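You operate a simulated robot arm through the tools that you are given. There is no shell and no other tool.

You run a simulated robot arm. Do the job below in one go: nothing can be reset, and whatever is moved stays where it is left.

TASK
Take the link out of the joined chain and lay both pieces on the chain board.
Fine: press the big yellow button once, then the green dome button once; lay each piece lengthwise in a free spot.

It is judged by the outcome, as a careful person would: the job done as asked, and still so three seconds after it is handed in. It fails if anything else is knocked over, pushed out of place, dropped, spilled or broken.

THE ROBOT
A 7-joint arm with a two-finger parallel gripper, fixed in place. Base frame: the origin is on the floor under the middle of its stand, x ahead of it, y to its left, z up. Lengths are in cm, angles in degrees, forces in N, time in s.
It reaches about 147.9 cm from its shoulder. Its first joint turns from -166.0 to 166.0 degrees. Payload 4.4 kg.
The TCP is the grasp point between the finger pads, 2.3 cm short of the fingertips. In the tool frame z runs along the fingers and y along their closing line. Largest opening 9.4 cm; finger width 3.8, thickness 1; the body of the gripper, 5.4 by 9.6 cm, starts 3.9 cm behind the TCP.
Orientation is that of the tool frame in the base frame, as a unit quaternion [w, x, y, z]. With the fingers straight down and closing along the base's y, the tool's x points along the base's -x, its y along +y and its z along -z.

THE INTERFACE
- The arm moves only by the tool drive_tool. Its argument "plan" is one flat list of numbers, 7 for each row, row after row: the shift along the tool's x, y, z in units of 40 mm (1.0 is 40 mm), then the turn, a rotation vector about the tool's x, y, z in units of 4 degrees (1.0 is 4 degrees), then the opening, from 0 (shut) to 1 (fully open). In form: [x, y, z, ax, ay, az, jaw, x, y, z, ax, ay, az, jaw, ...]. A call has 1 to 20 rows; each row shifts and turns the commanded pose from where the row before left it, along the tool's axes as they then stand. A call with a number of a shift or a turn outside -1 to 1 is refused whole. Rows are played at 5 a second. More than 5 cm and 8.6 degrees between two rows, or a gripper value outside its range, and nothing of the call is played. A pose out of reach is approached as far as the arm can. The call stops where the force on the tool passes 40 N (or 10 N more than at its start, if that is more) or the arm is blocked; 0.2 s more then pass. Each finger travels about 7.2 cm/s and halts on what it meets, pressing with about 43 N; the grip force reading is that of the motor and also rises with nothing between the fingers. The clock runs only during rows and for 0.2 s after the last one: add rows that do not move to give the fingers time. The reply holds the time, the measured pose of the TCP, the force on the tool along the base axes, the opening and the grip force, in the units named above and with some noise, with the torque about the TCP (base axes, N m) and any sound that the robot's microphone picked up.
- Cameras (640 x 400 px; columns grow to the right, rows downward): "scene" is fixed at [40.22, -64.91, 166.12]; the picture's right is [0.84, -0.55, 0.00], its down [-0.33, -0.51, -0.79] and it looks along [0.43, 0.66, -0.61] (base axes); focal length 321 px, centre (320, 200). "wrist" rides on the gripper at [8.6, 1.6, -7.4] in the tool frame; the picture's right is [-0.18, 0.98, 0.00], its down [-0.58, -0.11, -0.81] and it looks along [-0.79, -0.15, 0.59] (tool axes); focal length 243 px, centre (320, 200). There is no depth. A picture from a camera that has moved, and an enlarged one, comes with that camera's place and axes in the base frame and with its lens.
- grab_frame(camera): a new picture of that camera. No time passes.
- close_up(camera, box): a new picture of the part [left, top, right, bottom] of that camera's present view, enlarged. No time passes.
- job_done(): hands the job in; it is judged then, once.

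Places have to be worked out from the pictures, the camera data and where the tool is seen. Open the gripper and draw the arm clear of the work before you hand the job in, unless the task says otherwise.

The tools are called after "Emit:" by a JSON object that holds its "op" and its "data". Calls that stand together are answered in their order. drive_tool: Moves the arm, as the interface text tells. Its arguments: {"type":"object","properties":{"plan":{"type":"array"}},"required":["plan"]} The other tools are called the same way: grab_frame (camera) takes a picture; close_up (camera, box) takes an enlarged picture of a part of a camera's view; job_done () hands the job in.

At the start:

```text
clock: 0.0
ee_pos: [65.18, 21.0, 122.97]
orientation: [0.0, 0.0, 1.0, 0.0]
force: [-0.1, 0.4, -0.2]
torque: [0.0, -0.02, 0.03]
opening: 9.39
grasp_force: 0.1
```

scene: 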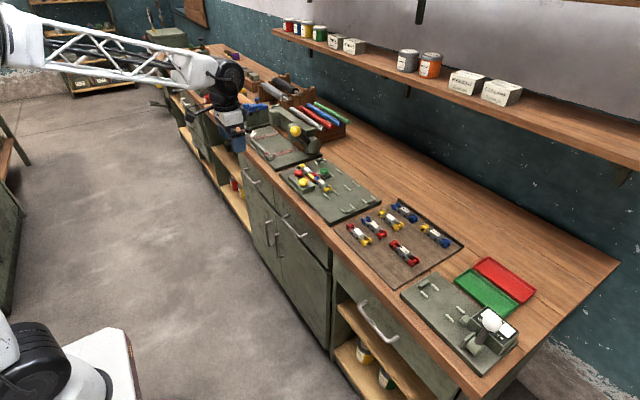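
wrist: 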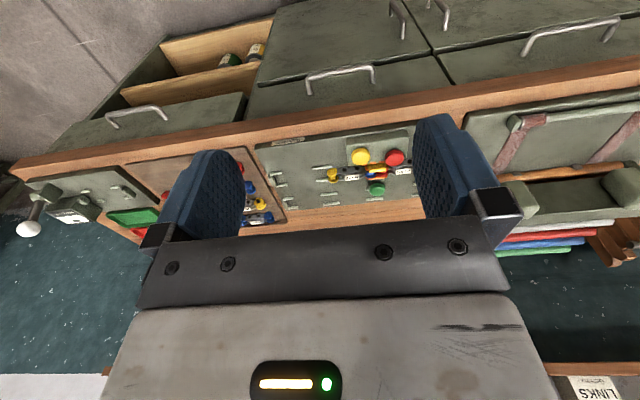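

I start by looking closely at the bench to locate the chain board, the buttons and the joined chain.

Emit:
{"op": "close_up", "data": {"camera": "scene", "box": [270, 140, 400, 230]}}

Emit:
{"op": "close_up", "data": {"camera": "wrist", "box": [240, 110, 430, 230]}}

Emit:
{"op": "close_up", "data": {"camera": "scene", "box": [320, 180, 540, 380]}}

```text
4.44 times, centred on (335, 185) of scene
camera zoom: at [40.22, -64.91, 166.12], right [0.84, -0.55, 0.0], down [-0.33, -0.51, -0.79], along [0.43, 0.66, -0.61], focal length 1425 px, centre (253, 267)
```

zoom: 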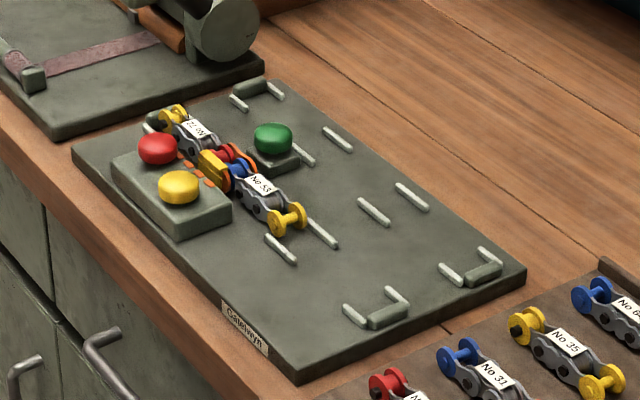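

```text
3.33 times, centred on (335, 170) of wrist
camera zoom: at [56.58, 22.58, 130.44], right [0.18, 0.98, 0.0], down [0.58, -0.11, 0.81], along [0.79, -0.15, -0.59], focal length 809 px, centre (270, 300)
```

zoom: 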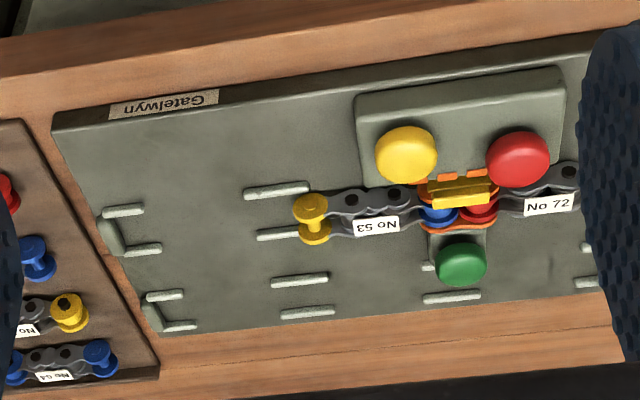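

```text
2.00 times, centred on (430, 280) of scene
camera zoom: at [40.22, -64.91, 166.12], right [0.84, -0.55, 0.0], down [-0.33, -0.51, -0.79], along [0.43, 0.66, -0.61], focal length 641 px, centre (100, 40)
```

zoom: 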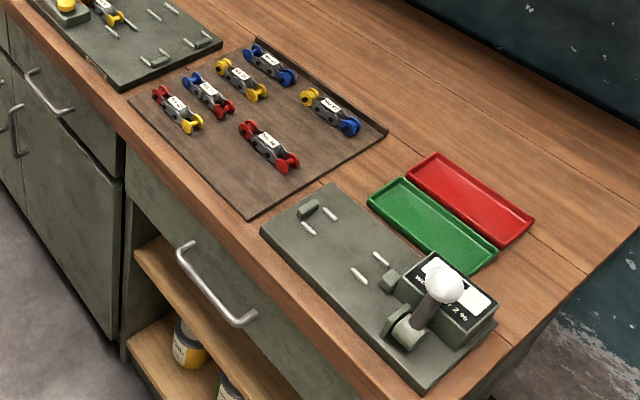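

The yellow button works out at about (90.5, 24, 95.7), the green at (102.5, 27.5, 95), and the brown board with numbered pieces is around x 93–115, y −7/−21. I zoom in further to understand the joint, the labels and the free spots.

Emit:
{"op": "close_up", "data": {"camera": "scene", "box": [290, 158, 340, 190]}}

Emit:
{"op": "close_up", "data": {"camera": "scene", "box": [325, 195, 470, 290]}}

Emit:
{"op": "close_up", "data": {"camera": "wrist", "box": [320, 130, 420, 200]}}

Emit:
{"op": "close_up", "data": {"camera": "scene", "box": [230, 80, 360, 170]}}

```text
12.50 times, centred on (315, 174) of scene
camera zoom: at [40.22, -64.91, 166.12], right [0.84, -0.55, 0.0], down [-0.33, -0.51, -0.79], along [0.43, 0.66, -0.61], focal length 4007 px, centre (382, 525)
```

zoom: 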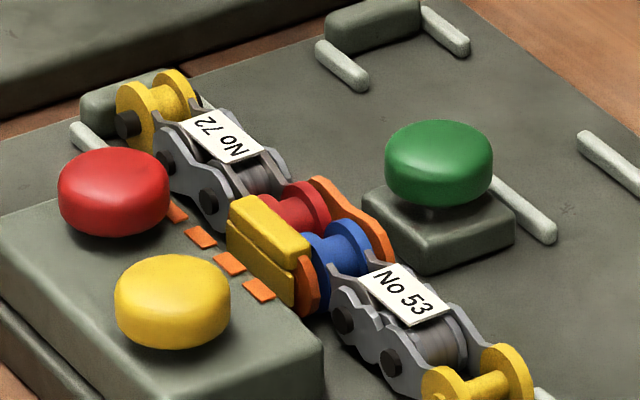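

```text
4.21 times, centred on (398, 242) of scene
camera zoom: at [40.22, -64.91, 166.12], right [0.84, -0.55, 0.0], down [-0.33, -0.51, -0.79], along [0.43, 0.66, -0.61], focal length 1350 px, centre (-6, 21)
```

zoom: 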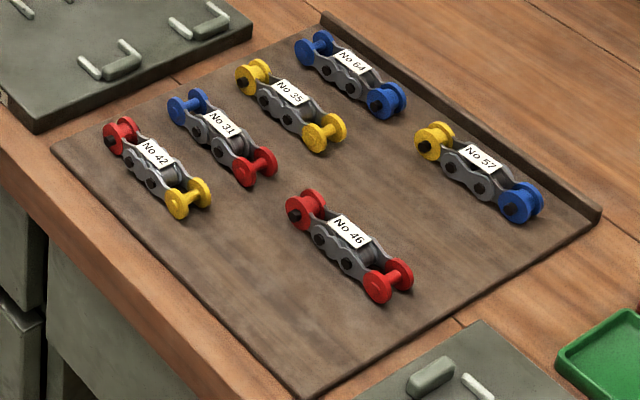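

```text
5.71 times, centred on (370, 165) of wrist
camera zoom: at [56.58, 22.58, 130.44], right [0.18, 0.98, 0.0], down [0.58, -0.11, 0.81], along [0.79, -0.15, -0.59], focal length 1386 px, centre (34, 400)
```

zoom: 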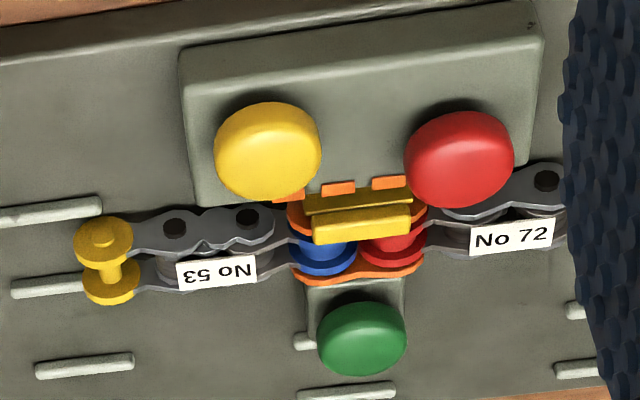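

```text
4.44 times, centred on (295, 125) of scene
camera zoom: at [40.22, -64.91, 166.12], right [0.84, -0.55, 0.0], down [-0.33, -0.51, -0.79], along [0.43, 0.66, -0.61], focal length 1425 px, centre (431, 533)
```

zoom: 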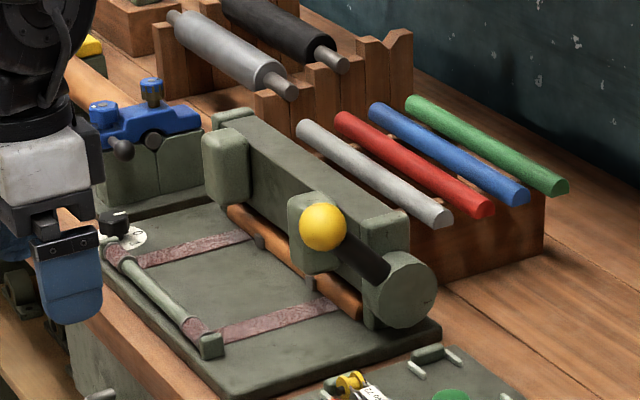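

The chain (No 53 + No 72) runs along y at x≈97.6 between the buttons, and the brown board has two empty grid places, around (93, −21.5) and (107.5, −21.5). I close the gripper and move to a point above the yellow button.

Emit:
{"op": "drive_tool", "data": {"plan": [-0.79, 0.1, 0.5, 0, 0, 0, 0, -0.79, 0.1, 0.5, 0, 0, 0, 0, -0.79, 0.1, 0.5, 0, 0, 0, 0, -0.79, 0.1, 0.5, 0, 0, 0, 0, -0.79, 0.1, 0.5, 0, 0, 0, 0, -0.79, 0.1, 0.5, 0, 0, 0, 0, -0.79, 0.1, 0.5, 0, 0, 0, 0, -0.8, 0.1, 0.5, 0, 0, 0, 0, 0, 0, 0, 0, 0, 0, 0]}}

```text
clock: 2.0
ee_pos: [90.38, 24.1, 107.04]
orientation: [-0.001, 0.001, 1.0, 0.0]
force: [0.6, -0.3, 0.5]
torque: [-0.01, 0.02, -0.01]
opening: 0.0
grasp_force: 42.4
```

The tool is at (90.4, 24.1, 107), shut. I check the pictures to verify alignment over the yellow button.

Emit:
{"op": "close_up", "data": {"camera": "scene", "box": [260, 120, 380, 210]}}

Emit:
{"op": "grab_frame", "data": {"camera": "wrist"}}

```text
4.44 times, centred on (320, 165) of scene
camera zoom: at [40.22, -64.91, 166.12], right [0.84, -0.55, 0.0], down [-0.33, -0.51, -0.79], along [0.43, 0.66, -0.61], focal length 1425 px, centre (320, 356)
```

zoom: 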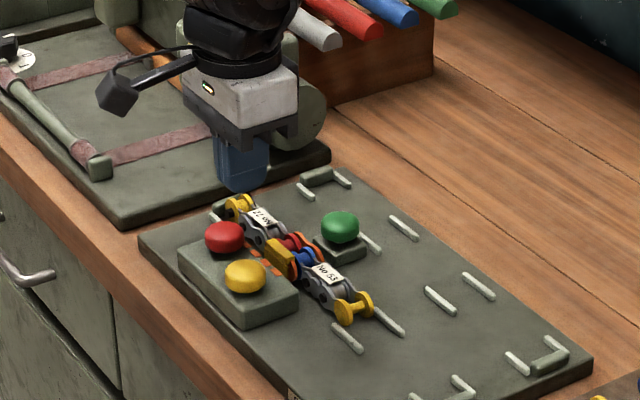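

```text
taken
camera wrist: at [81.83, 25.82, 114.57], right [0.18, 0.98, 0.0], down [0.58, -0.11, 0.81], along [0.79, -0.15, -0.59], focal length 243 px, centre (320, 200)
```

wrist: 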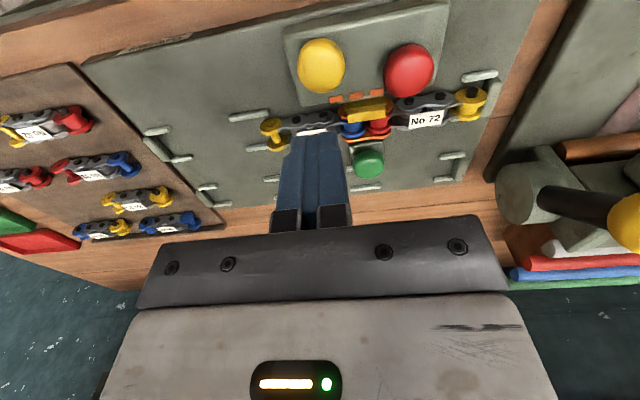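

Rays from this nearer view put the yellow button centre at about (90.3, 24.3) with the tool right above it. I go down to just over its top, then feel down in small steps.

Emit:
{"op": "drive_tool", "data": {"plan": [0, 0.05, 0.6, 0, 0, 0, 0, 0, 0, 0.6, 0, 0, 0, 0, 0, 0, 0.5, 0, 0, 0, 0, 0, 0, 0.05, 0, 0, 0, 0, 0, 0, 0.05, 0, 0, 0, 0, 0, 0, 0.05, 0, 0, 0, 0, 0, 0, 0.05, 0, 0, 0, 0, 0, 0, 0, 0, 0, 0, 0]}}

```text
clock: 3.8
ee_pos: [90.55, 24.28, 99.44]
orientation: [0.0, 0.001, 1.0, 0.001]
force: [-0.3, 0.7, -0.2]
torque: [-0.06, -0.01, 0.01]
opening: 0.0
grasp_force: 42.8
```

No contact yet with the tips at about 97.1. I keep going down in 1 mm steps.

Emit:
{"op": "drive_tool", "data": {"plan": [0, 0, 0.03, 0, 0, 0, 0, 0, 0, 0.03, 0, 0, 0, 0, 0, 0, 0.03, 0, 0, 0, 0, 0, 0, 0.03, 0, 0, 0, 0, 0, 0, 0.03, 0, 0, 0, 0, 0, 0, 0.03, 0, 0, 0, 0, 0, 0, 0.03, 0, 0, 0, 0]}}

```text
clock: 5.4
ee_pos: [90.47, 24.35, 98.46]
orientation: [-0.001, -0.001, 1.0, 0.0]
force: [-2.0, -1.1, 3.5]
torque: [0.0, 0.03, -0.01]
opening: 0.0
grasp_force: 42.0
```

A first contact force of 3.5 N shows at tip height 96.2. I press on in small steps and listen for a click.

Emit:
{"op": "drive_tool", "data": {"plan": [0, 0, 0.03, 0, 0, 0, 0, 0, 0, 0.03, 0, 0, 0, 0, 0, 0, 0.03, 0, 0, 0, 0]}}

```text
clock: 6.2
ee_pos: [90.38, 24.41, 98.12]
orientation: [0.0, 0.001, 1.0, -0.001]
force: [-1.3, -3.0, 6.3]
torque: [-0.06, 0.01, 0.01]
opening: 0.0
grasp_force: 42.4
```

The force is rising gently (6.3 N) as the button goes in. I press further.

Emit:
{"op": "drive_tool", "data": {"plan": [0, 0, 0.03, 0, 0, 0, 0, 0, 0, 0.03, 0, 0, 0, 0, 0, 0, 0.03, 0, 0, 0, 0, 0, 0, 0.03, 0, 0, 0, 0]}}

```text
clock: 7.2
ee_pos: [90.54, 24.46, 97.57]
orientation: [0.0, 0.0, 1.0, 0.0]
force: [-4.0, 0.6, 8.5]
torque: [0.01, 0.08, 0.01]
opening: 0.0
grasp_force: 41.8
heard: click
```

A click was heard, so the yellow press registered. I lift straight up off the button and look at the result.

Emit:
{"op": "drive_tool", "data": {"plan": [0, 0, -0.5, 0, 0, 0, 0, 0, 0, -0.8, 0, 0, 0, 0, 0, 0, -0.8, 0, 0, 0, 0, 0, 0, 0, 0, 0, 0, 0]}}

Emit:
{"op": "close_up", "data": {"camera": "scene", "box": [285, 155, 345, 193]}}

Emit:
{"op": "close_up", "data": {"camera": "wrist", "box": [240, 20, 500, 190]}}

```text
clock: 8.2
ee_pos: [90.36, 24.44, 106.09]
orientation: [0.0, -0.001, 1.0, 0.0]
force: [-0.1, -0.3, 0.2]
torque: [0.02, 0.0, -0.02]
opening: 0.0
grasp_force: 42.3
```

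```text
10.53 times, centred on (315, 174) of scene
camera zoom: at [40.22, -64.91, 166.12], right [0.84, -0.55, 0.0], down [-0.33, -0.51, -0.79], along [0.43, 0.66, -0.61], focal length 3375 px, centre (373, 474)
```

zoom: 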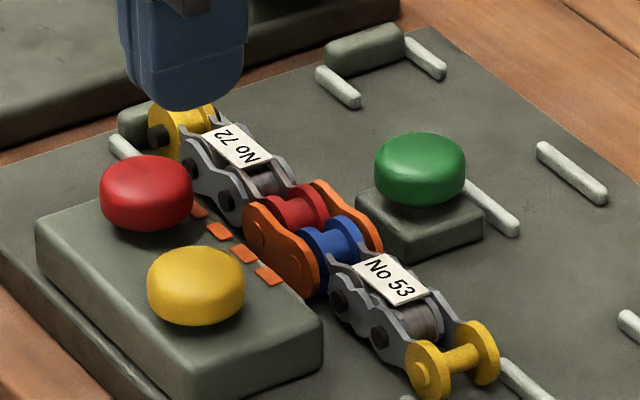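

```text
2.35 times, centred on (370, 105) of wrist
camera zoom: at [81.82, 26.06, 113.53], right [0.18, 0.98, 0.0], down [0.58, -0.11, 0.81], along [0.79, -0.15, -0.59], focal length 571 px, centre (202, 424)
```

zoom: 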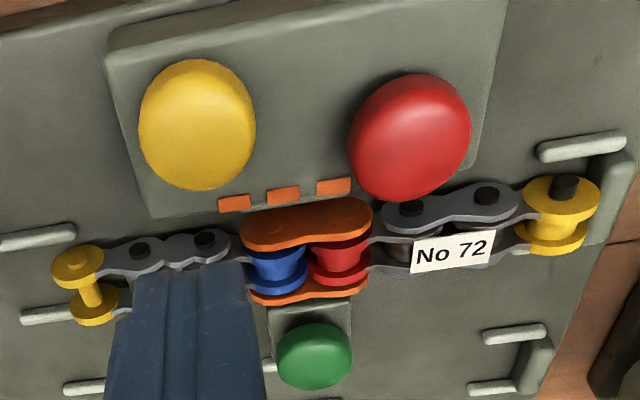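

The yellow clip has gone from the link's near side; the orange link still holds the two pieces. I now turn the tool 90° about its axis (needed later to grip across the chain) while staying high.

Emit:
{"op": "drive_tool", "data": {"plan": [0, 0, -0.2, 0, 0, -1, 0, 0, 0, 0, 0, 0, -1, 0, 0, 0, 0, 0, 0, -1, 0, 0, 0, 0, 0, 0, -1, 0, 0, 0, 0, 0, 0, -1, 0, 0, 0, 0, 0, 0, -1, 0, 0, 0, 0, 0, 0, -1, 0, 0, 0, 0, 0, 0, -1, 0, 0, 0, 0, 0, 0, -1, 0, 0, 0, 0, 0, 0, -1, 0, 0, 0, 0, 0, 0, -1, 0, 0, 0, 0, 0, 0, -1, 0, 0, 0, 0, 0, 0, -1, 0, 0, 0, 0, 0, 0, -1, 0, 0, 0, 0, 0, 0, -1, 0, 0, 0, 0, 0, 0, -1, 0, 0, 0, 0, 0, 0, -1, 0, 0, 0, 0, 0, 0, -1, 0, 0, 0, 0, 0, 0, -1, 0, 0, 0, 0, 0, 0, -1, 0]}}

```text
clock: 12.4
ee_pos: [90.46, 24.47, 106.84]
orientation: [0.0, -0.643, 0.766, 0.0]
force: [0.6, 0.1, -0.6]
torque: [-0.01, 0.0, -0.01]
opening: 0.02
grasp_force: 43.2
```

Turned 80°; I finish the last 10° and then shift over the green dome at about (102.3, 27.5).

Emit:
{"op": "drive_tool", "data": {"plan": [0, 0, 0, 0, 0, -1, 0, 0, 0, 0, 0, 0, -1, 0, 0, 0, 0, 0, 0, -0.5, 0, -0.25, -0.99, 0, 0, 0, 0, 0, -0.25, -0.99, 0, 0, 0, 0, 0, -0.25, -0.99, 0, 0, 0, 0, 0, 0, 0, 0, 0, 0, 0, 0]}}

Emit:
{"op": "grab_frame", "data": {"camera": "wrist"}}

Emit:
{"op": "close_up", "data": {"camera": "scene", "box": [260, 120, 380, 210]}}

```text
clock: 14.0
ee_pos: [102.58, 27.29, 107.02]
orientation: [-0.001, -0.707, 0.707, 0.0]
force: [0.0, 0.2, -0.7]
torque: [-0.01, 0.02, -0.03]
opening: 0.01
grasp_force: 42.8
```

```text
taken
camera wrist: at [101.04, 18.58, 114.38], right [-0.98, 0.18, 0.0], down [0.11, 0.58, 0.81], along [0.15, 0.79, -0.59], focal length 243 px, centre (320, 200)
```

wrist: 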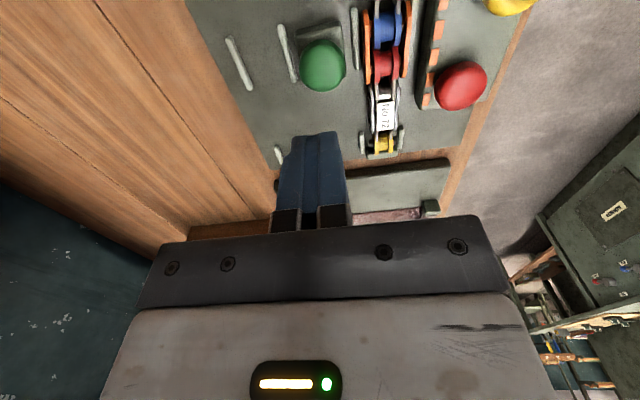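

```text
4.44 times, centred on (320, 165) of scene
camera zoom: at [40.22, -64.91, 166.12], right [0.84, -0.55, 0.0], down [-0.33, -0.51, -0.79], along [0.43, 0.66, -0.61], focal length 1425 px, centre (320, 356)
```

zoom: 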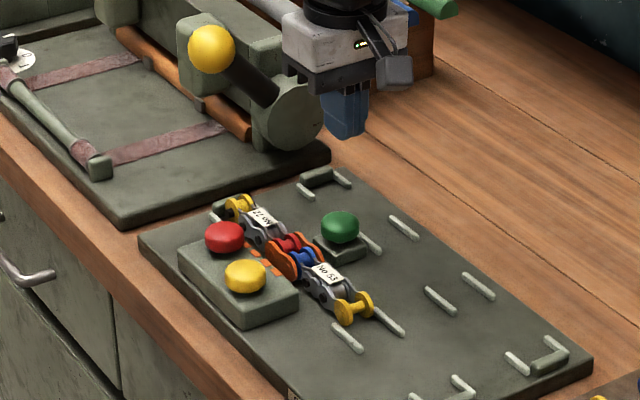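

The green dome centre checks out at (102.45, 27.2), right under the tool. I go down to just above it and then feel down.

Emit:
{"op": "drive_tool", "data": {"plan": [0, 0, 0.6, 0, 0, 0, 0, 0, 0, 0.6, 0, 0, 0, 0, 0, 0, 0.6, 0, 0, 0, 0, 0, 0, 0.05, 0, 0, 0, 0, 0, 0, 0.05, 0, 0, 0, 0, 0, 0, 0.03, 0, 0, 0, 0, 0, 0, 0.03, 0, 0, 0, 0, 0, 0, 0.03, 0, 0, 0, 0]}}

```text
clock: 15.8
ee_pos: [102.31, 27.37, 98.99]
orientation: [0.0, 0.707, -0.707, 0.0]
force: [0.2, 1.0, 0.8]
torque: [0.02, 0.0, -0.02]
opening: 0.0
grasp_force: 42.6
```

No clear contact yet with the tips at about 96.7. I continue in 1.2 mm steps.

Emit:
{"op": "drive_tool", "data": {"plan": [0, 0, 0.03, 0, 0, 0, 0, 0, 0, 0.03, 0, 0, 0, 0, 0, 0, 0.03, 0, 0, 0, 0, 0, 0, 0.03, 0, 0, 0, 0, 0, 0, 0.03, 0, 0, 0, 0, 0, 0, 0.03, 0, 0, 0, 0]}}

```text
clock: 17.2
ee_pos: [102.35, 27.23, 98.16]
orientation: [-0.001, -0.707, 0.707, 0.0]
force: [0.2, -0.4, 0.2]
torque: [-0.02, -0.02, 0.02]
opening: 0.03
grasp_force: 42.5
```

Still free at tip height 95.9. I continue down slowly.

Emit:
{"op": "drive_tool", "data": {"plan": [0, 0, 0.03, 0, 0, 0, 0, 0, 0, 0.03, 0, 0, 0, 0, 0, 0, 0.03, 0, 0, 0, 0, 0, 0, 0.03, 0, 0, 0, 0, 0, 0, 0.03, 0, 0, 0, 0]}}

```text
clock: 18.4
ee_pos: [102.42, 27.33, 97.61]
orientation: [0.0, -0.707, 0.707, 0.001]
force: [1.3, -1.4, 4.5]
torque: [-0.05, -0.02, 0.04]
opening: 0.0
grasp_force: 42.5
```

Contact with the dome at 4.5 N. I press on gently, listening for the click.

Emit:
{"op": "drive_tool", "data": {"plan": [0, 0, 0.03, 0, 0, 0, 0, 0, 0, 0.03, 0, 0, 0, 0, 0, 0, 0.03, 0, 0, 0, 0, 0, 0, 0.03, 0, 0, 0, 0]}}

```text
clock: 19.4
ee_pos: [102.47, 27.37, 97.25]
orientation: [0.0, -0.707, 0.707, 0.0]
force: [-0.9, 2.4, 7.0]
torque: [-0.03, 0.0, -0.02]
opening: 0.0
grasp_force: 42.2
```

The force is at 7 N without a click yet, so I press a few more small steps.

Emit:
{"op": "drive_tool", "data": {"plan": [0, 0, 0.03, 0, 0, 0, 0, 0, 0, 0.03, 0, 0, 0, 0, 0, 0, 0.03, 0, 0, 0, 0]}}

```text
clock: 20.2
ee_pos: [102.4, 27.39, 96.82]
orientation: [0.001, -0.707, 0.707, 0.0]
force: [2.6, -3.1, 7.2]
torque: [-0.06, -0.09, -0.01]
opening: 0.0
grasp_force: 42.4
heard: click
```

The click came, so green has been pressed once. I rise straight up and look at what happened.

Emit:
{"op": "drive_tool", "data": {"plan": [0, 0, -0.5, 0, 0, 0, 0, 0, 0, -0.8, 0, 0, 0, 0, 0, 0, -1, 0, 0, 0, 0, 0, 0, -1, 0, 0, 0, 0, 0, 0, 0, 0, 0, 0, 0]}}

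Emit:
{"op": "close_up", "data": {"camera": "scene", "box": [285, 155, 345, 193]}}

Emit:
{"op": "grab_frame", "data": {"camera": "wrist"}}

```text
clock: 21.4
ee_pos: [102.34, 27.22, 110.15]
orientation: [0.0, -0.707, 0.707, 0.001]
force: [-0.6, -0.4, 0.2]
torque: [0.03, 0.03, -0.01]
opening: 0.0
grasp_force: 41.8
```

```text
10.53 times, centred on (315, 174) of scene
camera zoom: at [40.22, -64.91, 166.12], right [0.84, -0.55, 0.0], down [-0.33, -0.51, -0.79], along [0.43, 0.66, -0.61], focal length 3375 px, centre (373, 474)
```

zoom: 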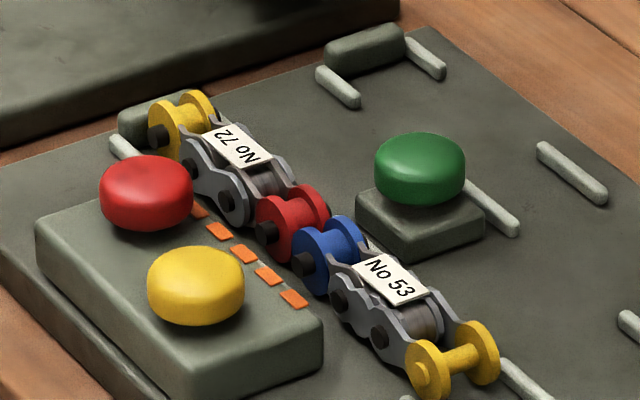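

```text
taken
camera wrist: at [100.72, 18.65, 117.48], right [-0.98, 0.18, 0.0], down [0.11, 0.58, 0.81], along [0.15, 0.79, -0.59], focal length 243 px, centre (320, 200)
```

wrist: 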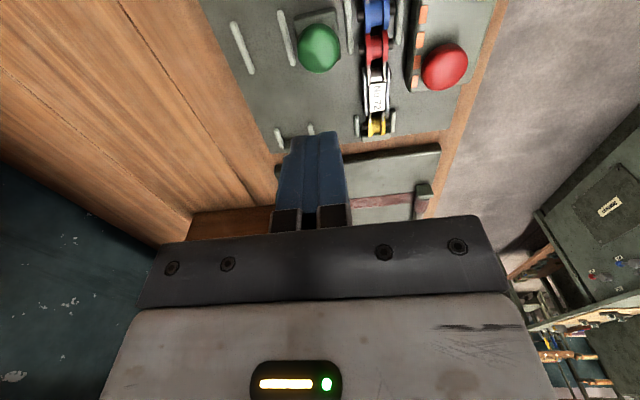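

The orange link is out: No 72 (yellow–red) and No 53 (blue–yellow) now lie separate. I open the gripper and move toward −y to look along the chain and check the clearance next to the button box.

Emit:
{"op": "drive_tool", "data": {"plan": [0.81, 0.23, 0.3, 0, 0, 0, 1, 0.81, 0.23, 0.3, 0, 0, 0, 1, 0.81, 0.23, 0.3, 0, 0, 0, 1, 0.81, 0.23, 0.3, 0, 0, 0, 1, 0.81, 0.23, 0.3, 0, 0, 0, 1, 0, 0, 0, 0, 0, 0, 1, 0, 0, 0, 0, 0, 0, 1]}}

Emit:
{"op": "grab_frame", "data": {"camera": "wrist"}}

Emit:
{"op": "close_up", "data": {"camera": "wrist", "box": [240, 60, 420, 175]}}

```text
clock: 23.0
ee_pos: [97.68, 10.95, 103.96]
orientation: [-0.001, 0.707, -0.707, 0.0]
force: [0.5, -0.4, 1.3]
torque: [0.0, -0.02, -0.01]
opening: 9.39
grasp_force: 0.0
```

```text
taken
camera wrist: at [96.1, 2.36, 111.39], right [-0.98, 0.18, 0.0], down [0.11, 0.58, 0.81], along [0.15, 0.79, -0.59], focal length 243 px, centre (320, 200)
```

wrist: 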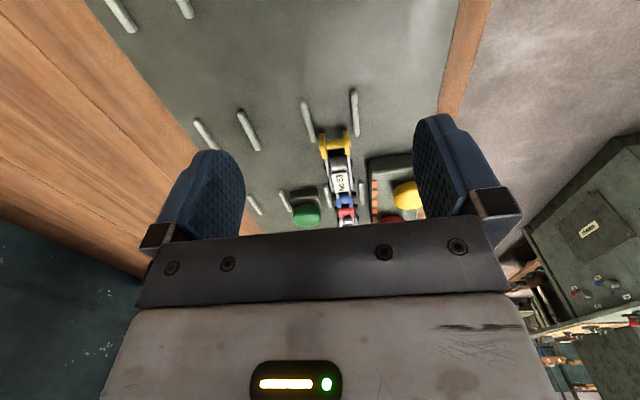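

```text
3.48 times, centred on (330, 118) of wrist
camera zoom: at [96.1, 2.36, 111.39], right [-0.98, 0.18, 0.0], down [0.11, 0.58, 0.81], along [0.15, 0.79, -0.59], focal length 844 px, centre (285, 487)
```

zoom: 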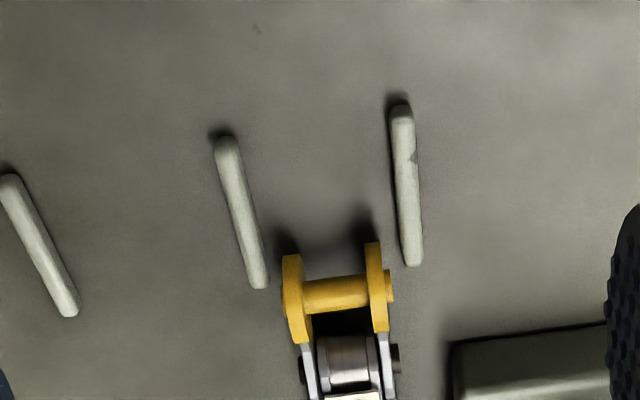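

I enlarge the part of this view holding the piece and the button box to measure the gap.

Emit:
{"op": "close_up", "data": {"camera": "wrist", "box": [295, 125, 425, 230]}}

Emit:
{"op": "close_up", "data": {"camera": "scene", "box": [300, 165, 340, 190]}}

```text
3.81 times, centred on (360, 178) of wrist
camera zoom: at [96.1, 2.36, 111.39], right [-0.98, 0.18, 0.0], down [0.11, 0.58, 0.81], along [0.15, 0.79, -0.59], focal length 924 px, centre (168, 286)
```

zoom: 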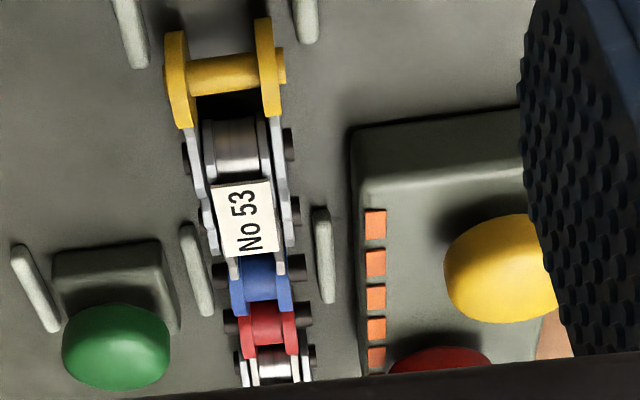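

```text
16.00 times, centred on (320, 178) of scene
camera zoom: at [40.22, -64.91, 166.12], right [0.84, -0.55, 0.0], down [-0.33, -0.51, -0.79], along [0.43, 0.66, -0.61], focal length 5130 px, centre (320, 560)
```

zoom: 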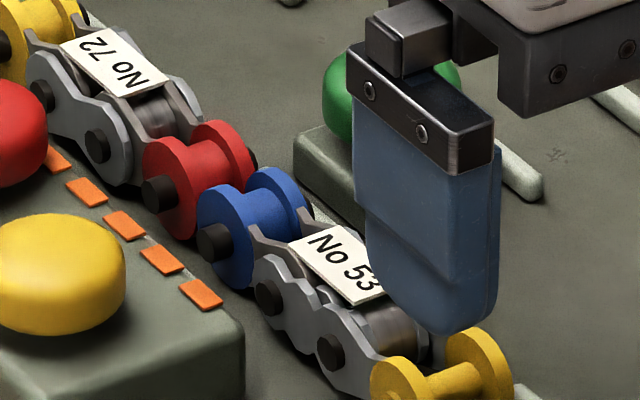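

The gap between the piece (pins from x≈96.2 to 99.1, centre 97.66) and the button box edge (x≈94.4, top z 94.4) is about 1.8 cm, enough for one finger with the jaws at about 3.8 cm. I move over No 53 at y≈20.6, between the rails, with the jaws pre-set, stopping above the piece.

Emit:
{"op": "drive_tool", "data": {"plan": [-0.8, 0, 0, 0, 0, 0, 0.41, -0.8, 0, 0, 0, 0, 0, 0.41, -0.81, 0, 0, 0, 0, 0, 0.41, 0, 0, 0.7, 0, 0, 0, 0.41, 0, 0, 0.7, 0, 0, 0, 0.41, 0, 0, 0, 0, 0, 0, 0.41, 0, 0, 0, 0, 0, 0, 0.41]}}

Emit:
{"op": "grab_frame", "data": {"camera": "wrist"}}

Emit:
{"op": "close_up", "data": {"camera": "scene", "box": [285, 150, 365, 200]}}

```text
clock: 24.6
ee_pos: [97.83, 20.86, 98.32]
orientation: [0.0, -0.707, 0.707, 0.001]
force: [-0.2, -0.8, 0.3]
torque: [0.0, -0.02, 0.01]
opening: 3.85
grasp_force: 0.0
```

```text
taken
camera wrist: at [96.28, 12.15, 105.88], right [-0.98, 0.18, 0.0], down [0.11, 0.58, 0.81], along [0.15, 0.79, -0.59], focal length 243 px, centre (320, 200)
```

wrist: 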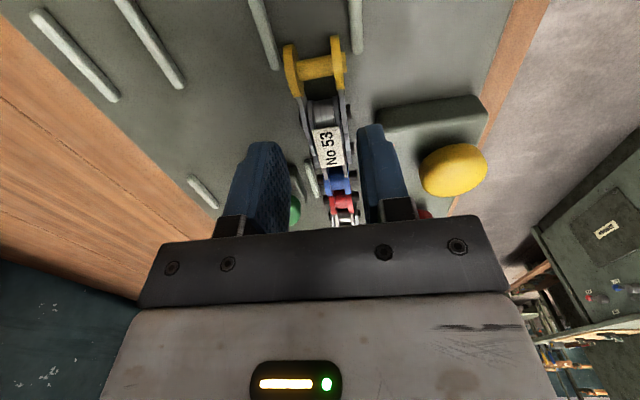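

```text
8.00 times, centred on (325, 175) of scene
camera zoom: at [40.22, -64.91, 166.12], right [0.84, -0.55, 0.0], down [-0.33, -0.51, -0.79], along [0.43, 0.66, -0.61], focal length 2565 px, centre (280, 400)
```

zoom: 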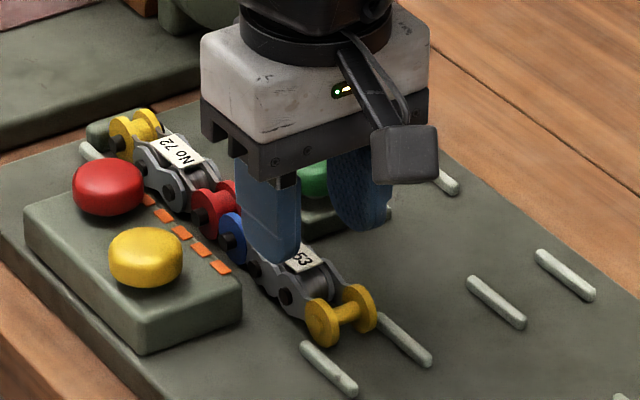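

The fingers straddle No 53 in both views. I zoom in once to check centring before going down.

Emit:
{"op": "close_up", "data": {"camera": "wrist", "box": [230, 30, 430, 230]}}

Emit:
{"op": "close_up", "data": {"camera": "scene", "box": [305, 165, 335, 190]}}

```text
2.00 times, centred on (330, 130) of wrist
camera zoom: at [96.28, 12.15, 105.88], right [-0.98, 0.18, 0.0], down [0.11, 0.58, 0.81], along [0.15, 0.79, -0.59], focal length 485 px, centre (300, 340)
```

zoom: 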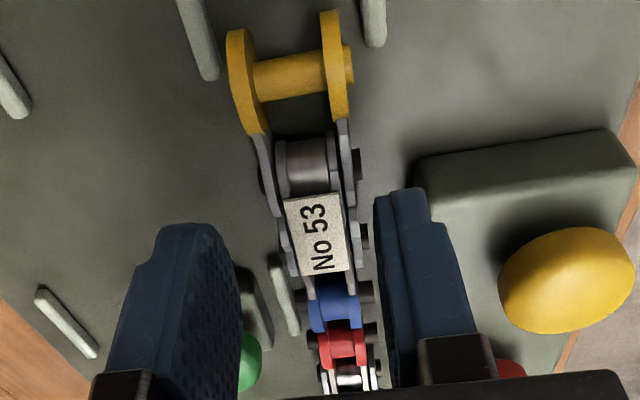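

```text
16.00 times, centred on (320, 178) of scene
camera zoom: at [40.22, -64.91, 166.12], right [0.84, -0.55, 0.0], down [-0.33, -0.51, -0.79], along [0.43, 0.66, -0.61], focal length 5130 px, centre (320, 560)
```

zoom: 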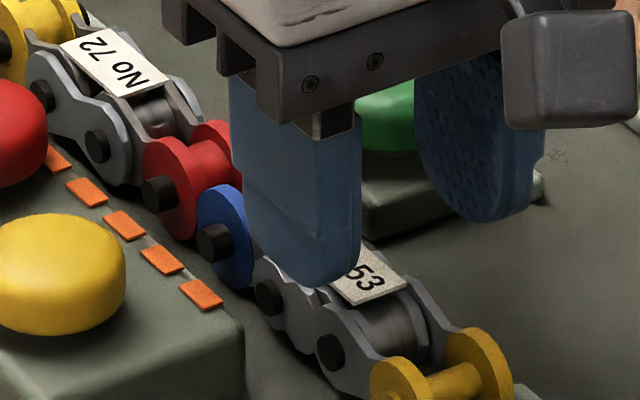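

Centred well: about 0.4 cm on either side of the near finger. I go down first to tip height ≈93.6 to check for contact.

Emit:
{"op": "drive_tool", "data": {"plan": [0, 0, 0.15, 0, 0, 0, 0.41, 0, 0, 0.15, 0, 0, 0, 0.41, 0, 0, 0.15, 0, 0, 0, 0.41, 0, 0, 0.15, 0, 0, 0, 0.41, 0, 0, 0, 0, 0, 0, 0.41]}}

```text
clock: 25.8
ee_pos: [97.78, 20.91, 96.01]
orientation: [0.0, -0.707, 0.707, 0.0]
force: [-0.1, -0.7, -0.8]
torque: [0.0, 0.01, -0.01]
opening: 3.85
grasp_force: 0.0
```

No contact at tip height 93.7. I go down the last 1.3 cm in small steps so the tips end about 0.4 cm above the plate.

Emit:
{"op": "drive_tool", "data": {"plan": [0, 0, 0.08, 0, 0, 0, 0.41, 0, 0, 0.08, 0, 0, 0, 0.41, 0, 0, 0.08, 0, 0, 0, 0.41, 0, 0, 0.08, 0, 0, 0, 0.41, 0, 0, 0, 0, 0, 0, 0.41]}}

Emit:
{"op": "close_up", "data": {"camera": "scene", "box": [300, 160, 340, 190]}}

Emit:
{"op": "close_up", "data": {"camera": "wrist", "box": [230, 30, 430, 230]}}

```text
clock: 27.0
ee_pos: [97.74, 20.95, 94.66]
orientation: [0.0, 0.707, -0.707, 0.001]
force: [0.4, 0.1, -0.3]
torque: [0.01, 0.01, 0.04]
opening: 3.84
grasp_force: 0.0
```

```text
13.33 times, centred on (320, 175) of scene
camera zoom: at [40.22, -64.91, 166.12], right [0.84, -0.55, 0.0], down [-0.33, -0.51, -0.79], along [0.43, 0.66, -0.61], focal length 4275 px, centre (320, 533)
```

zoom: 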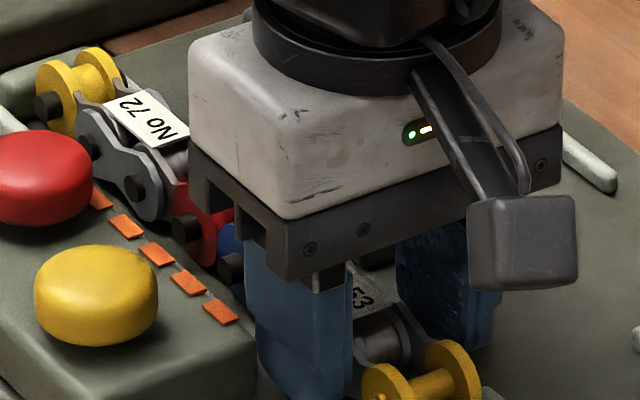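

```text
2.00 times, centred on (330, 130) of wrist
camera zoom: at [96.23, 12.15, 102.2], right [-0.98, 0.18, 0.0], down [0.11, 0.58, 0.81], along [0.15, 0.79, -0.59], focal length 485 px, centre (300, 340)
```

zoom: 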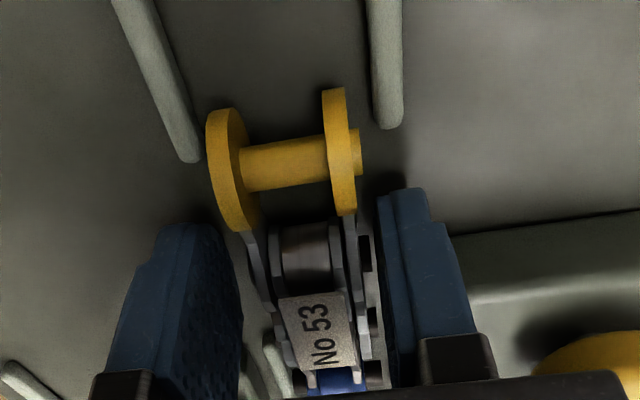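

The fingers sit on both sides with no force. I close on the piece.

Emit:
{"op": "drive_tool", "data": {"plan": [0, 0, 0, 0, 0, 0, 0.3, 0, 0, 0, 0, 0, 0, 0.2, 0, 0, 0, 0, 0, 0, 0.1, 0, 0, 0, 0, 0, 0, 0, 0, 0, 0, 0, 0, 0, 0]}}

Emit:
{"op": "close_up", "data": {"camera": "wrist", "box": [230, 30, 430, 230]}}

```text
clock: 28.2
ee_pos: [97.89, 20.87, 94.66]
orientation: [0.0, 0.707, -0.707, 0.001]
force: [0.2, -0.6, 0.1]
torque: [0.0, 0.0, -0.06]
opening: 2.98
grasp_force: 42.7
```

```text
2.00 times, centred on (330, 130) of wrist
camera zoom: at [96.23, 12.15, 102.21], right [-0.98, 0.18, 0.0], down [0.11, 0.58, 0.81], along [0.15, 0.79, -0.59], focal length 485 px, centre (300, 340)
```

zoom: 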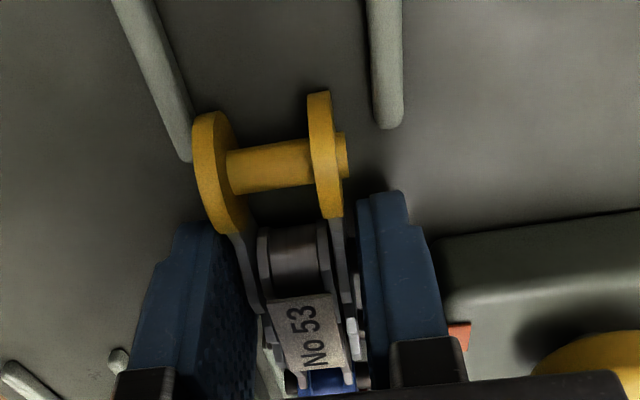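

The grip closed at 2.98 cm, holding the piece. I lift slowly straight up.

Emit:
{"op": "drive_tool", "data": {"plan": [0, 0, -0.1, 0, 0, 0, 0, 0, 0, -0.15, 0, 0, 0, 0, 0, 0, -0.2, 0, 0, 0, 0, 0, 0, -0.25, 0, 0, 0, 0, 0, 0, -0.3, 0, 0, 0, 0, 0, 0, -0.4, 0, 0, 0, 0, 0, 0, -0.5, 0, 0, 0, 0, 0, 0, -0.5, 0, 0, 0, 0, 0, 0, 0, 0, 0, 0, 0]}}

Emit:
{"op": "close_up", "data": {"camera": "scene", "box": [270, 130, 390, 210]}}

Emit:
{"op": "close_up", "data": {"camera": "wrist", "box": [200, 30, 440, 230]}}

```text
clock: 30.2
ee_pos: [97.72, 20.89, 104.29]
orientation: [0.0, 0.707, -0.707, 0.0]
force: [0.2, 0.4, -2.1]
torque: [-0.03, 0.0, 0.01]
opening: 2.92
grasp_force: 42.7
```

```text
5.00 times, centred on (330, 170) of scene
camera zoom: at [40.22, -64.91, 166.12], right [0.84, -0.55, 0.0], down [-0.33, -0.51, -0.79], along [0.43, 0.66, -0.61], focal length 1603 px, centre (270, 350)
```

zoom: 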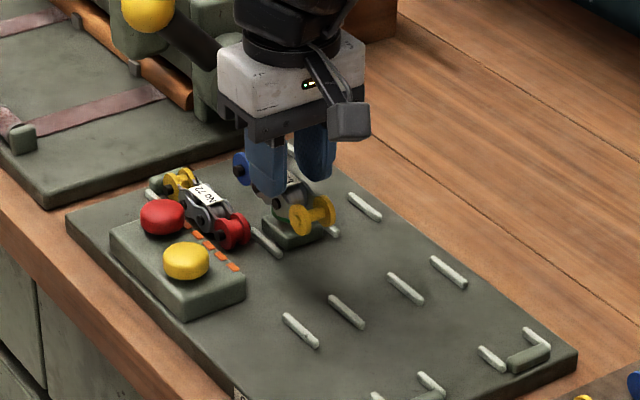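

```text
2.00 times, centred on (320, 130) of wrist
camera zoom: at [96.22, 12.25, 111.74], right [-0.98, 0.18, 0.0], down [0.11, 0.58, 0.81], along [0.15, 0.79, -0.59], focal length 485 px, centre (320, 340)
```

zoom: 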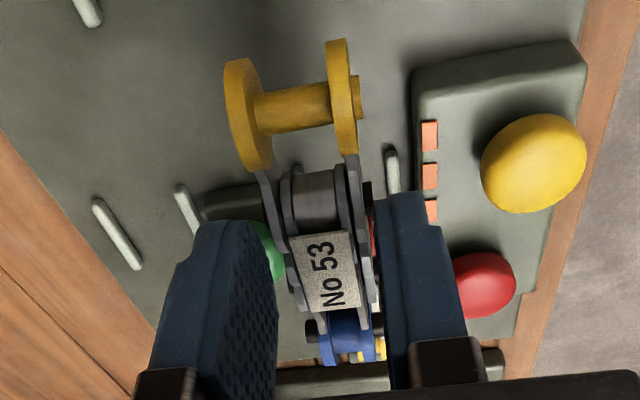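

The piece came up, but in the wrist view it appears lower relative to the fingers than before the lift. I look closer before going on.

Emit:
{"op": "close_up", "data": {"camera": "scene", "box": [305, 145, 345, 180]}}

Emit:
{"op": "close_up", "data": {"camera": "wrist", "box": [280, 90, 420, 200]}}

```text
11.43 times, centred on (325, 162) of scene
camera zoom: at [40.22, -64.91, 166.12], right [0.84, -0.55, 0.0], down [-0.33, -0.51, -0.79], along [0.43, 0.66, -0.61], focal length 3664 px, centre (263, 629)
```

zoom: 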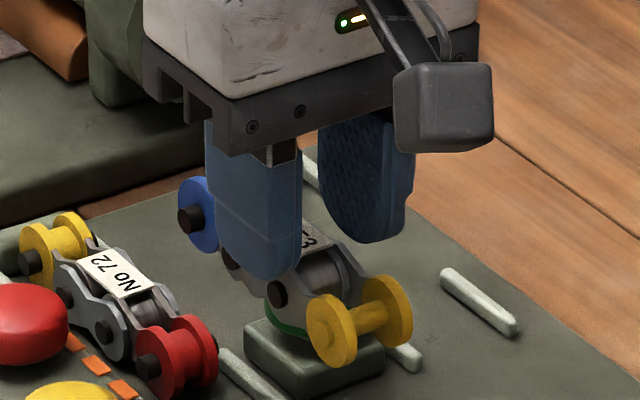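

```text
3.64 times, centred on (350, 145) of wrist
camera zoom: at [96.22, 12.25, 111.74], right [-0.98, 0.18, 0.0], down [0.11, 0.58, 0.81], along [0.15, 0.79, -0.59], focal length 882 px, centre (211, 400)
```

zoom: 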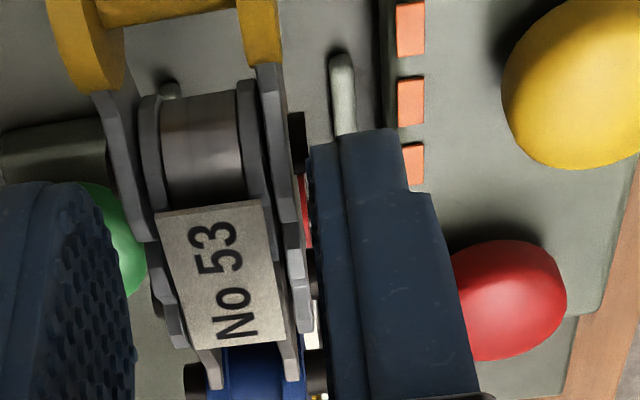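

The piece is level but has slid about 1.8 cm down between the fingers, leaving only about 0.5 cm of overlap. To avoid a drop I bring it straight back down to just above its place now and then set it down gently.

Emit:
{"op": "drive_tool", "data": {"plan": [0, 0, 0.9, 0, 0, 0, 0, 0, 0, 0.8, 0, 0, 0, 0, 0, 0, 0.05, 0, 0, 0, 0, 0, 0, 0.05, 0, 0, 0, 0]}}

Emit:
{"op": "close_up", "data": {"camera": "scene", "box": [300, 155, 345, 190]}}

Emit:
{"op": "close_up", "data": {"camera": "wrist", "box": [200, 30, 440, 230]}}

```text
clock: 31.2
ee_pos: [97.88, 20.95, 97.14]
orientation: [0.0, -0.707, 0.708, -0.001]
force: [0.3, 0.3, -1.6]
torque: [-0.03, -0.03, 0.01]
opening: 2.96
grasp_force: 42.9
```

```text
11.43 times, centred on (322, 172) of scene
camera zoom: at [40.22, -64.91, 166.12], right [0.84, -0.55, 0.0], down [-0.33, -0.51, -0.79], along [0.43, 0.66, -0.61], focal length 3664 px, centre (291, 514)
```

zoom: 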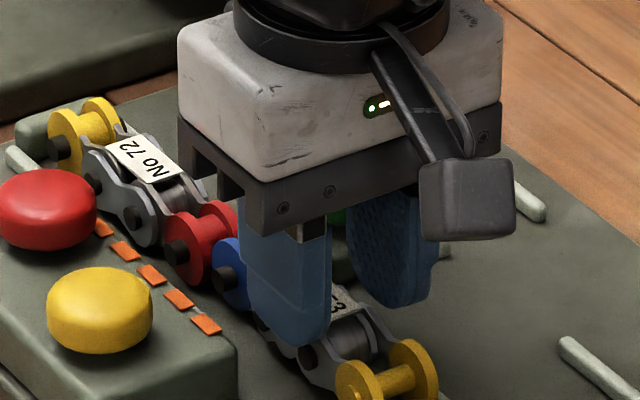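

```text
2.00 times, centred on (320, 130) of wrist
camera zoom: at [96.28, 12.2, 104.58], right [-0.98, 0.18, 0.0], down [0.11, 0.58, 0.81], along [0.15, 0.79, -0.59], focal length 485 px, centre (320, 340)
```

zoom: 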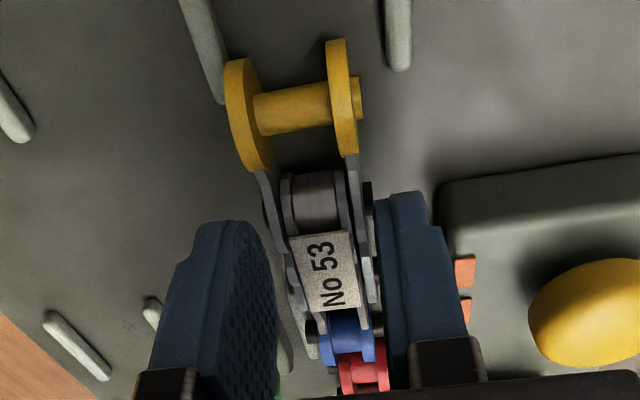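

The piece sits in exactly the same spot in the grip as before, so it isn't creeping, and it is just above its place. I set it down gently, feeling for contact.

Emit:
{"op": "drive_tool", "data": {"plan": [0, 0, 0.03, 0, 0, 0, 0, 0, 0, 0.03, 0, 0, 0, 0, 0, 0, 0.03, 0, 0, 0, 0, 0, 0, 0.03, 0, 0, 0, 0]}}

```text
clock: 32.2
ee_pos: [97.8, 20.8, 96.85]
orientation: [-0.001, 0.707, -0.707, 0.001]
force: [-3.9, -2.3, 14.7]
torque: [-0.24, 0.27, -0.04]
opening: 2.94
grasp_force: 43.0
```

Contact (14.7 N), so the piece is resting. I back off a hair, open to the pre-set width, and look.

Emit:
{"op": "drive_tool", "data": {"plan": [0, 0, -0.03, 0, 0, 0, 0, 0, 0, 0, 0, 0, 0, 0.41, 0, 0, 0, 0, 0, 0, 0.41, 0, 0, 0, 0, 0, 0, 0.41]}}

Emit:
{"op": "close_up", "data": {"camera": "scene", "box": [300, 155, 345, 190]}}

Emit:
{"op": "close_up", "data": {"camera": "wrist", "box": [200, 30, 440, 230]}}

```text
clock: 33.2
ee_pos: [97.65, 20.86, 96.83]
orientation: [-0.001, 0.707, -0.707, 0.0]
force: [0.3, -0.7, 0.4]
torque: [-0.03, 0.0, -0.03]
opening: 3.86
grasp_force: 0.1
```

```text
11.43 times, centred on (322, 172) of scene
camera zoom: at [40.22, -64.91, 166.12], right [0.84, -0.55, 0.0], down [-0.33, -0.51, -0.79], along [0.43, 0.66, -0.61], focal length 3664 px, centre (291, 514)
```

zoom: 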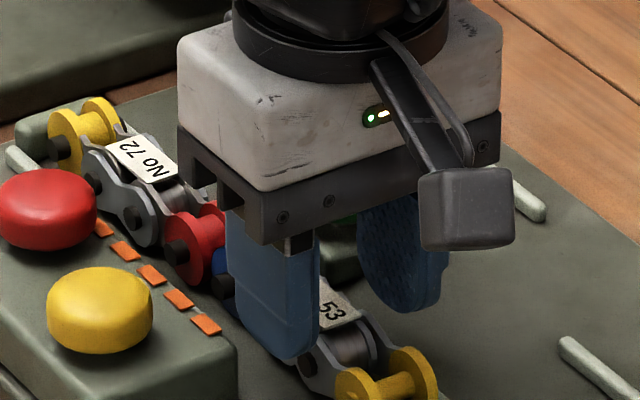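

```text
2.00 times, centred on (320, 130) of wrist
camera zoom: at [96.23, 12.15, 104.26], right [-0.98, 0.18, 0.0], down [0.11, 0.58, 0.81], along [0.15, 0.79, -0.59], focal length 485 px, centre (320, 340)
```

zoom: 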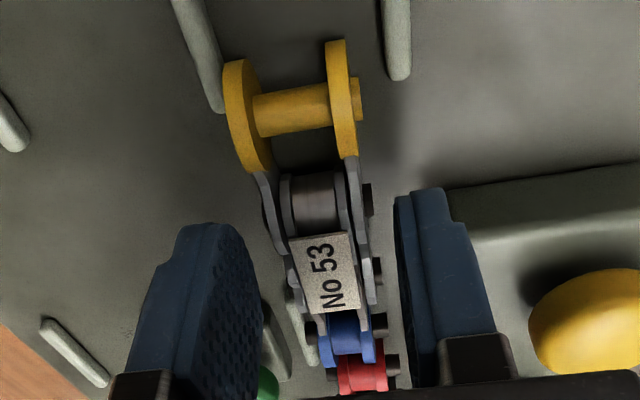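

The piece rests at about x 97.9, y 21.9, level and in place. I nudge 1 mm to +x and go down again to re-grip deeper.

Emit:
{"op": "drive_tool", "data": {"plan": [0, -0.03, 0.08, 0, 0, 0, 0.41, 0, 0, 0.1, 0, 0, 0, 0.41, 0, 0, 0.1, 0, 0, 0, 0.41, 0, 0, 0.1, 0, 0, 0, 0.41, 0, 0, 0.1, 0, 0, 0, 0.41, 0, 0, 0.08, 0, 0, 0, 0.41, 0, 0, 0, 0, 0, 0, 0.41]}}

```text
clock: 34.8
ee_pos: [97.82, 20.86, 94.53]
orientation: [-0.001, 0.707, -0.707, 0.001]
force: [-0.9, -0.8, 0.8]
torque: [0.02, 0.0, 0.03]
opening: 3.81
grasp_force: 0.1
```

At grip height with no contact. I close, give the fingers time, and then lift only about 1 cm to check for slip.

Emit:
{"op": "drive_tool", "data": {"plan": [0, 0, 0, 0, 0, 0, 0.3, 0, 0, 0, 0, 0, 0, 0, 0, 0, 0, 0, 0, 0, 0, 0, 0, 0, 0, 0, 0, 0, 0, 0, 0, 0, 0, 0, 0]}}

Emit:
{"op": "close_up", "data": {"camera": "wrist", "box": [200, 30, 440, 230]}}

Emit:
{"op": "drive_tool", "data": {"plan": [0, 0, -0.05, 0, 0, 0, 0, 0, 0, -0.05, 0, 0, 0, 0]}}

Emit:
{"op": "close_up", "data": {"camera": "wrist", "box": [200, 30, 440, 230]}}

```text
clock: 36.0
ee_pos: [97.82, 20.76, 94.61]
orientation: [0.0, -0.707, 0.707, 0.0]
force: [0.8, 0.8, -0.2]
torque: [-0.02, -0.03, -0.01]
opening: 2.99
grasp_force: 42.9
```

```text
2.00 times, centred on (320, 130) of wrist
camera zoom: at [96.29, 12.17, 102.01], right [-0.98, 0.18, 0.0], down [0.11, 0.58, 0.81], along [0.15, 0.79, -0.59], focal length 485 px, centre (320, 340)
```

zoom: 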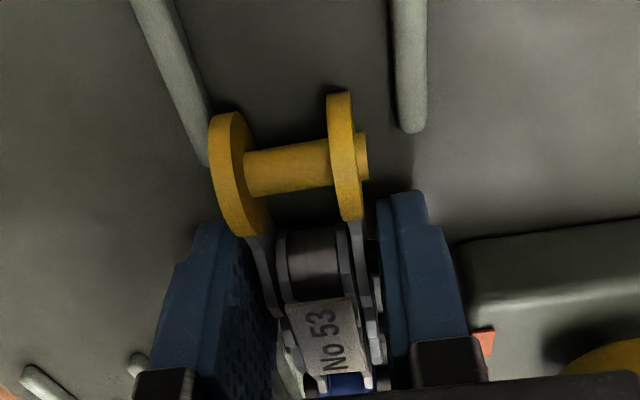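

```text
clock: 36.6
ee_pos: [97.87, 20.91, 94.94]
orientation: [0.0, 0.707, -0.707, -0.001]
force: [-7.1, 0.6, -4.8]
torque: [-0.01, 0.19, 0.05]
opening: 2.97
grasp_force: 42.9
```

```text
2.00 times, centred on (320, 130) of wrist
camera zoom: at [96.31, 12.15, 102.31], right [-0.98, 0.18, 0.0], down [0.11, 0.58, 0.81], along [0.15, 0.79, -0.59], focal length 485 px, centre (320, 340)
```

zoom: 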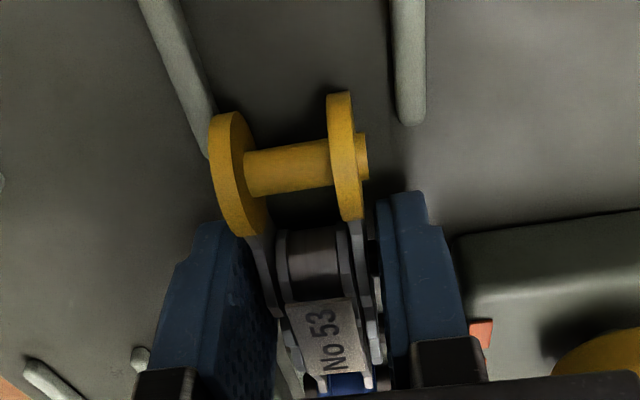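

The piece follows the fingers this time, but there is a sideways force of −7 N, so it may be rubbing on a guide rail on its +x side. I wait a moment to read the steady force and look at the rails.

Emit:
{"op": "drive_tool", "data": {"plan": [0, 0, 0, 0, 0, 0, 0]}}

Emit:
{"op": "close_up", "data": {"camera": "scene", "box": [300, 155, 345, 190]}}

Emit:
{"op": "close_up", "data": {"camera": "wrist", "box": [260, 110, 420, 235]}}

```text
clock: 37.0
ee_pos: [97.84, 20.91, 95.0]
orientation: [-0.001, 0.708, -0.707, 0.0]
force: [-11.0, 0.7, -5.7]
torque: [-0.05, 0.26, 0.04]
opening: 2.95
grasp_force: 43.3
```

```text
11.43 times, centred on (322, 172) of scene
camera zoom: at [40.22, -64.91, 166.12], right [0.84, -0.55, 0.0], down [-0.33, -0.51, -0.79], along [0.43, 0.66, -0.61], focal length 3664 px, centre (291, 514)
```

zoom: 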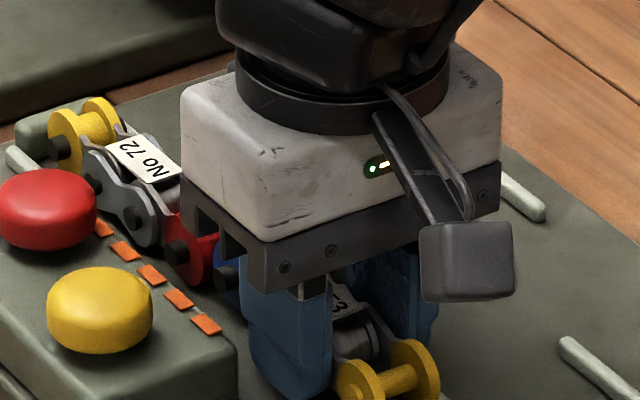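

```text
3.20 times, centred on (340, 172) of wrist
camera zoom: at [96.31, 12.15, 102.32], right [-0.98, 0.18, 0.0], down [0.11, 0.58, 0.81], along [0.15, 0.79, -0.59], focal length 776 px, centre (256, 288)
```

zoom: 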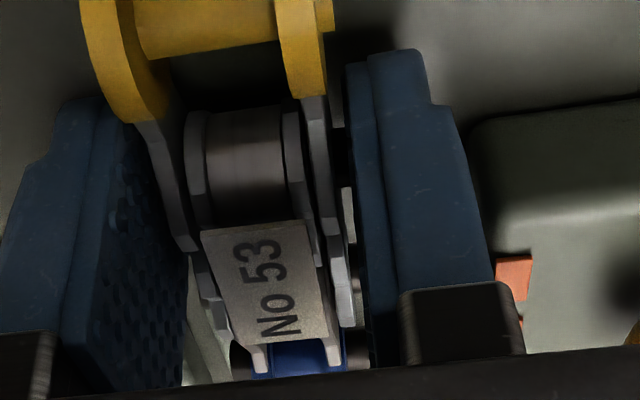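

The steady −11 N sideways shows the blue spool's pin is pressed against the far rail. I shift the tool about 1.5 mm toward −x to unload it.

Emit:
{"op": "drive_tool", "data": {"plan": [0, 0.02, 0, 0, 0, 0, 0, 0, 0.02, 0, 0, 0, 0, 0, 0, 0, 0, 0, 0, 0, 0]}}

```text
clock: 37.8
ee_pos: [97.75, 20.84, 94.99]
orientation: [0.001, 0.707, -0.707, 0.0]
force: [-0.5, 0.1, -2.8]
torque: [-0.01, -0.01, 0.01]
opening: 2.97
grasp_force: 43.0
```

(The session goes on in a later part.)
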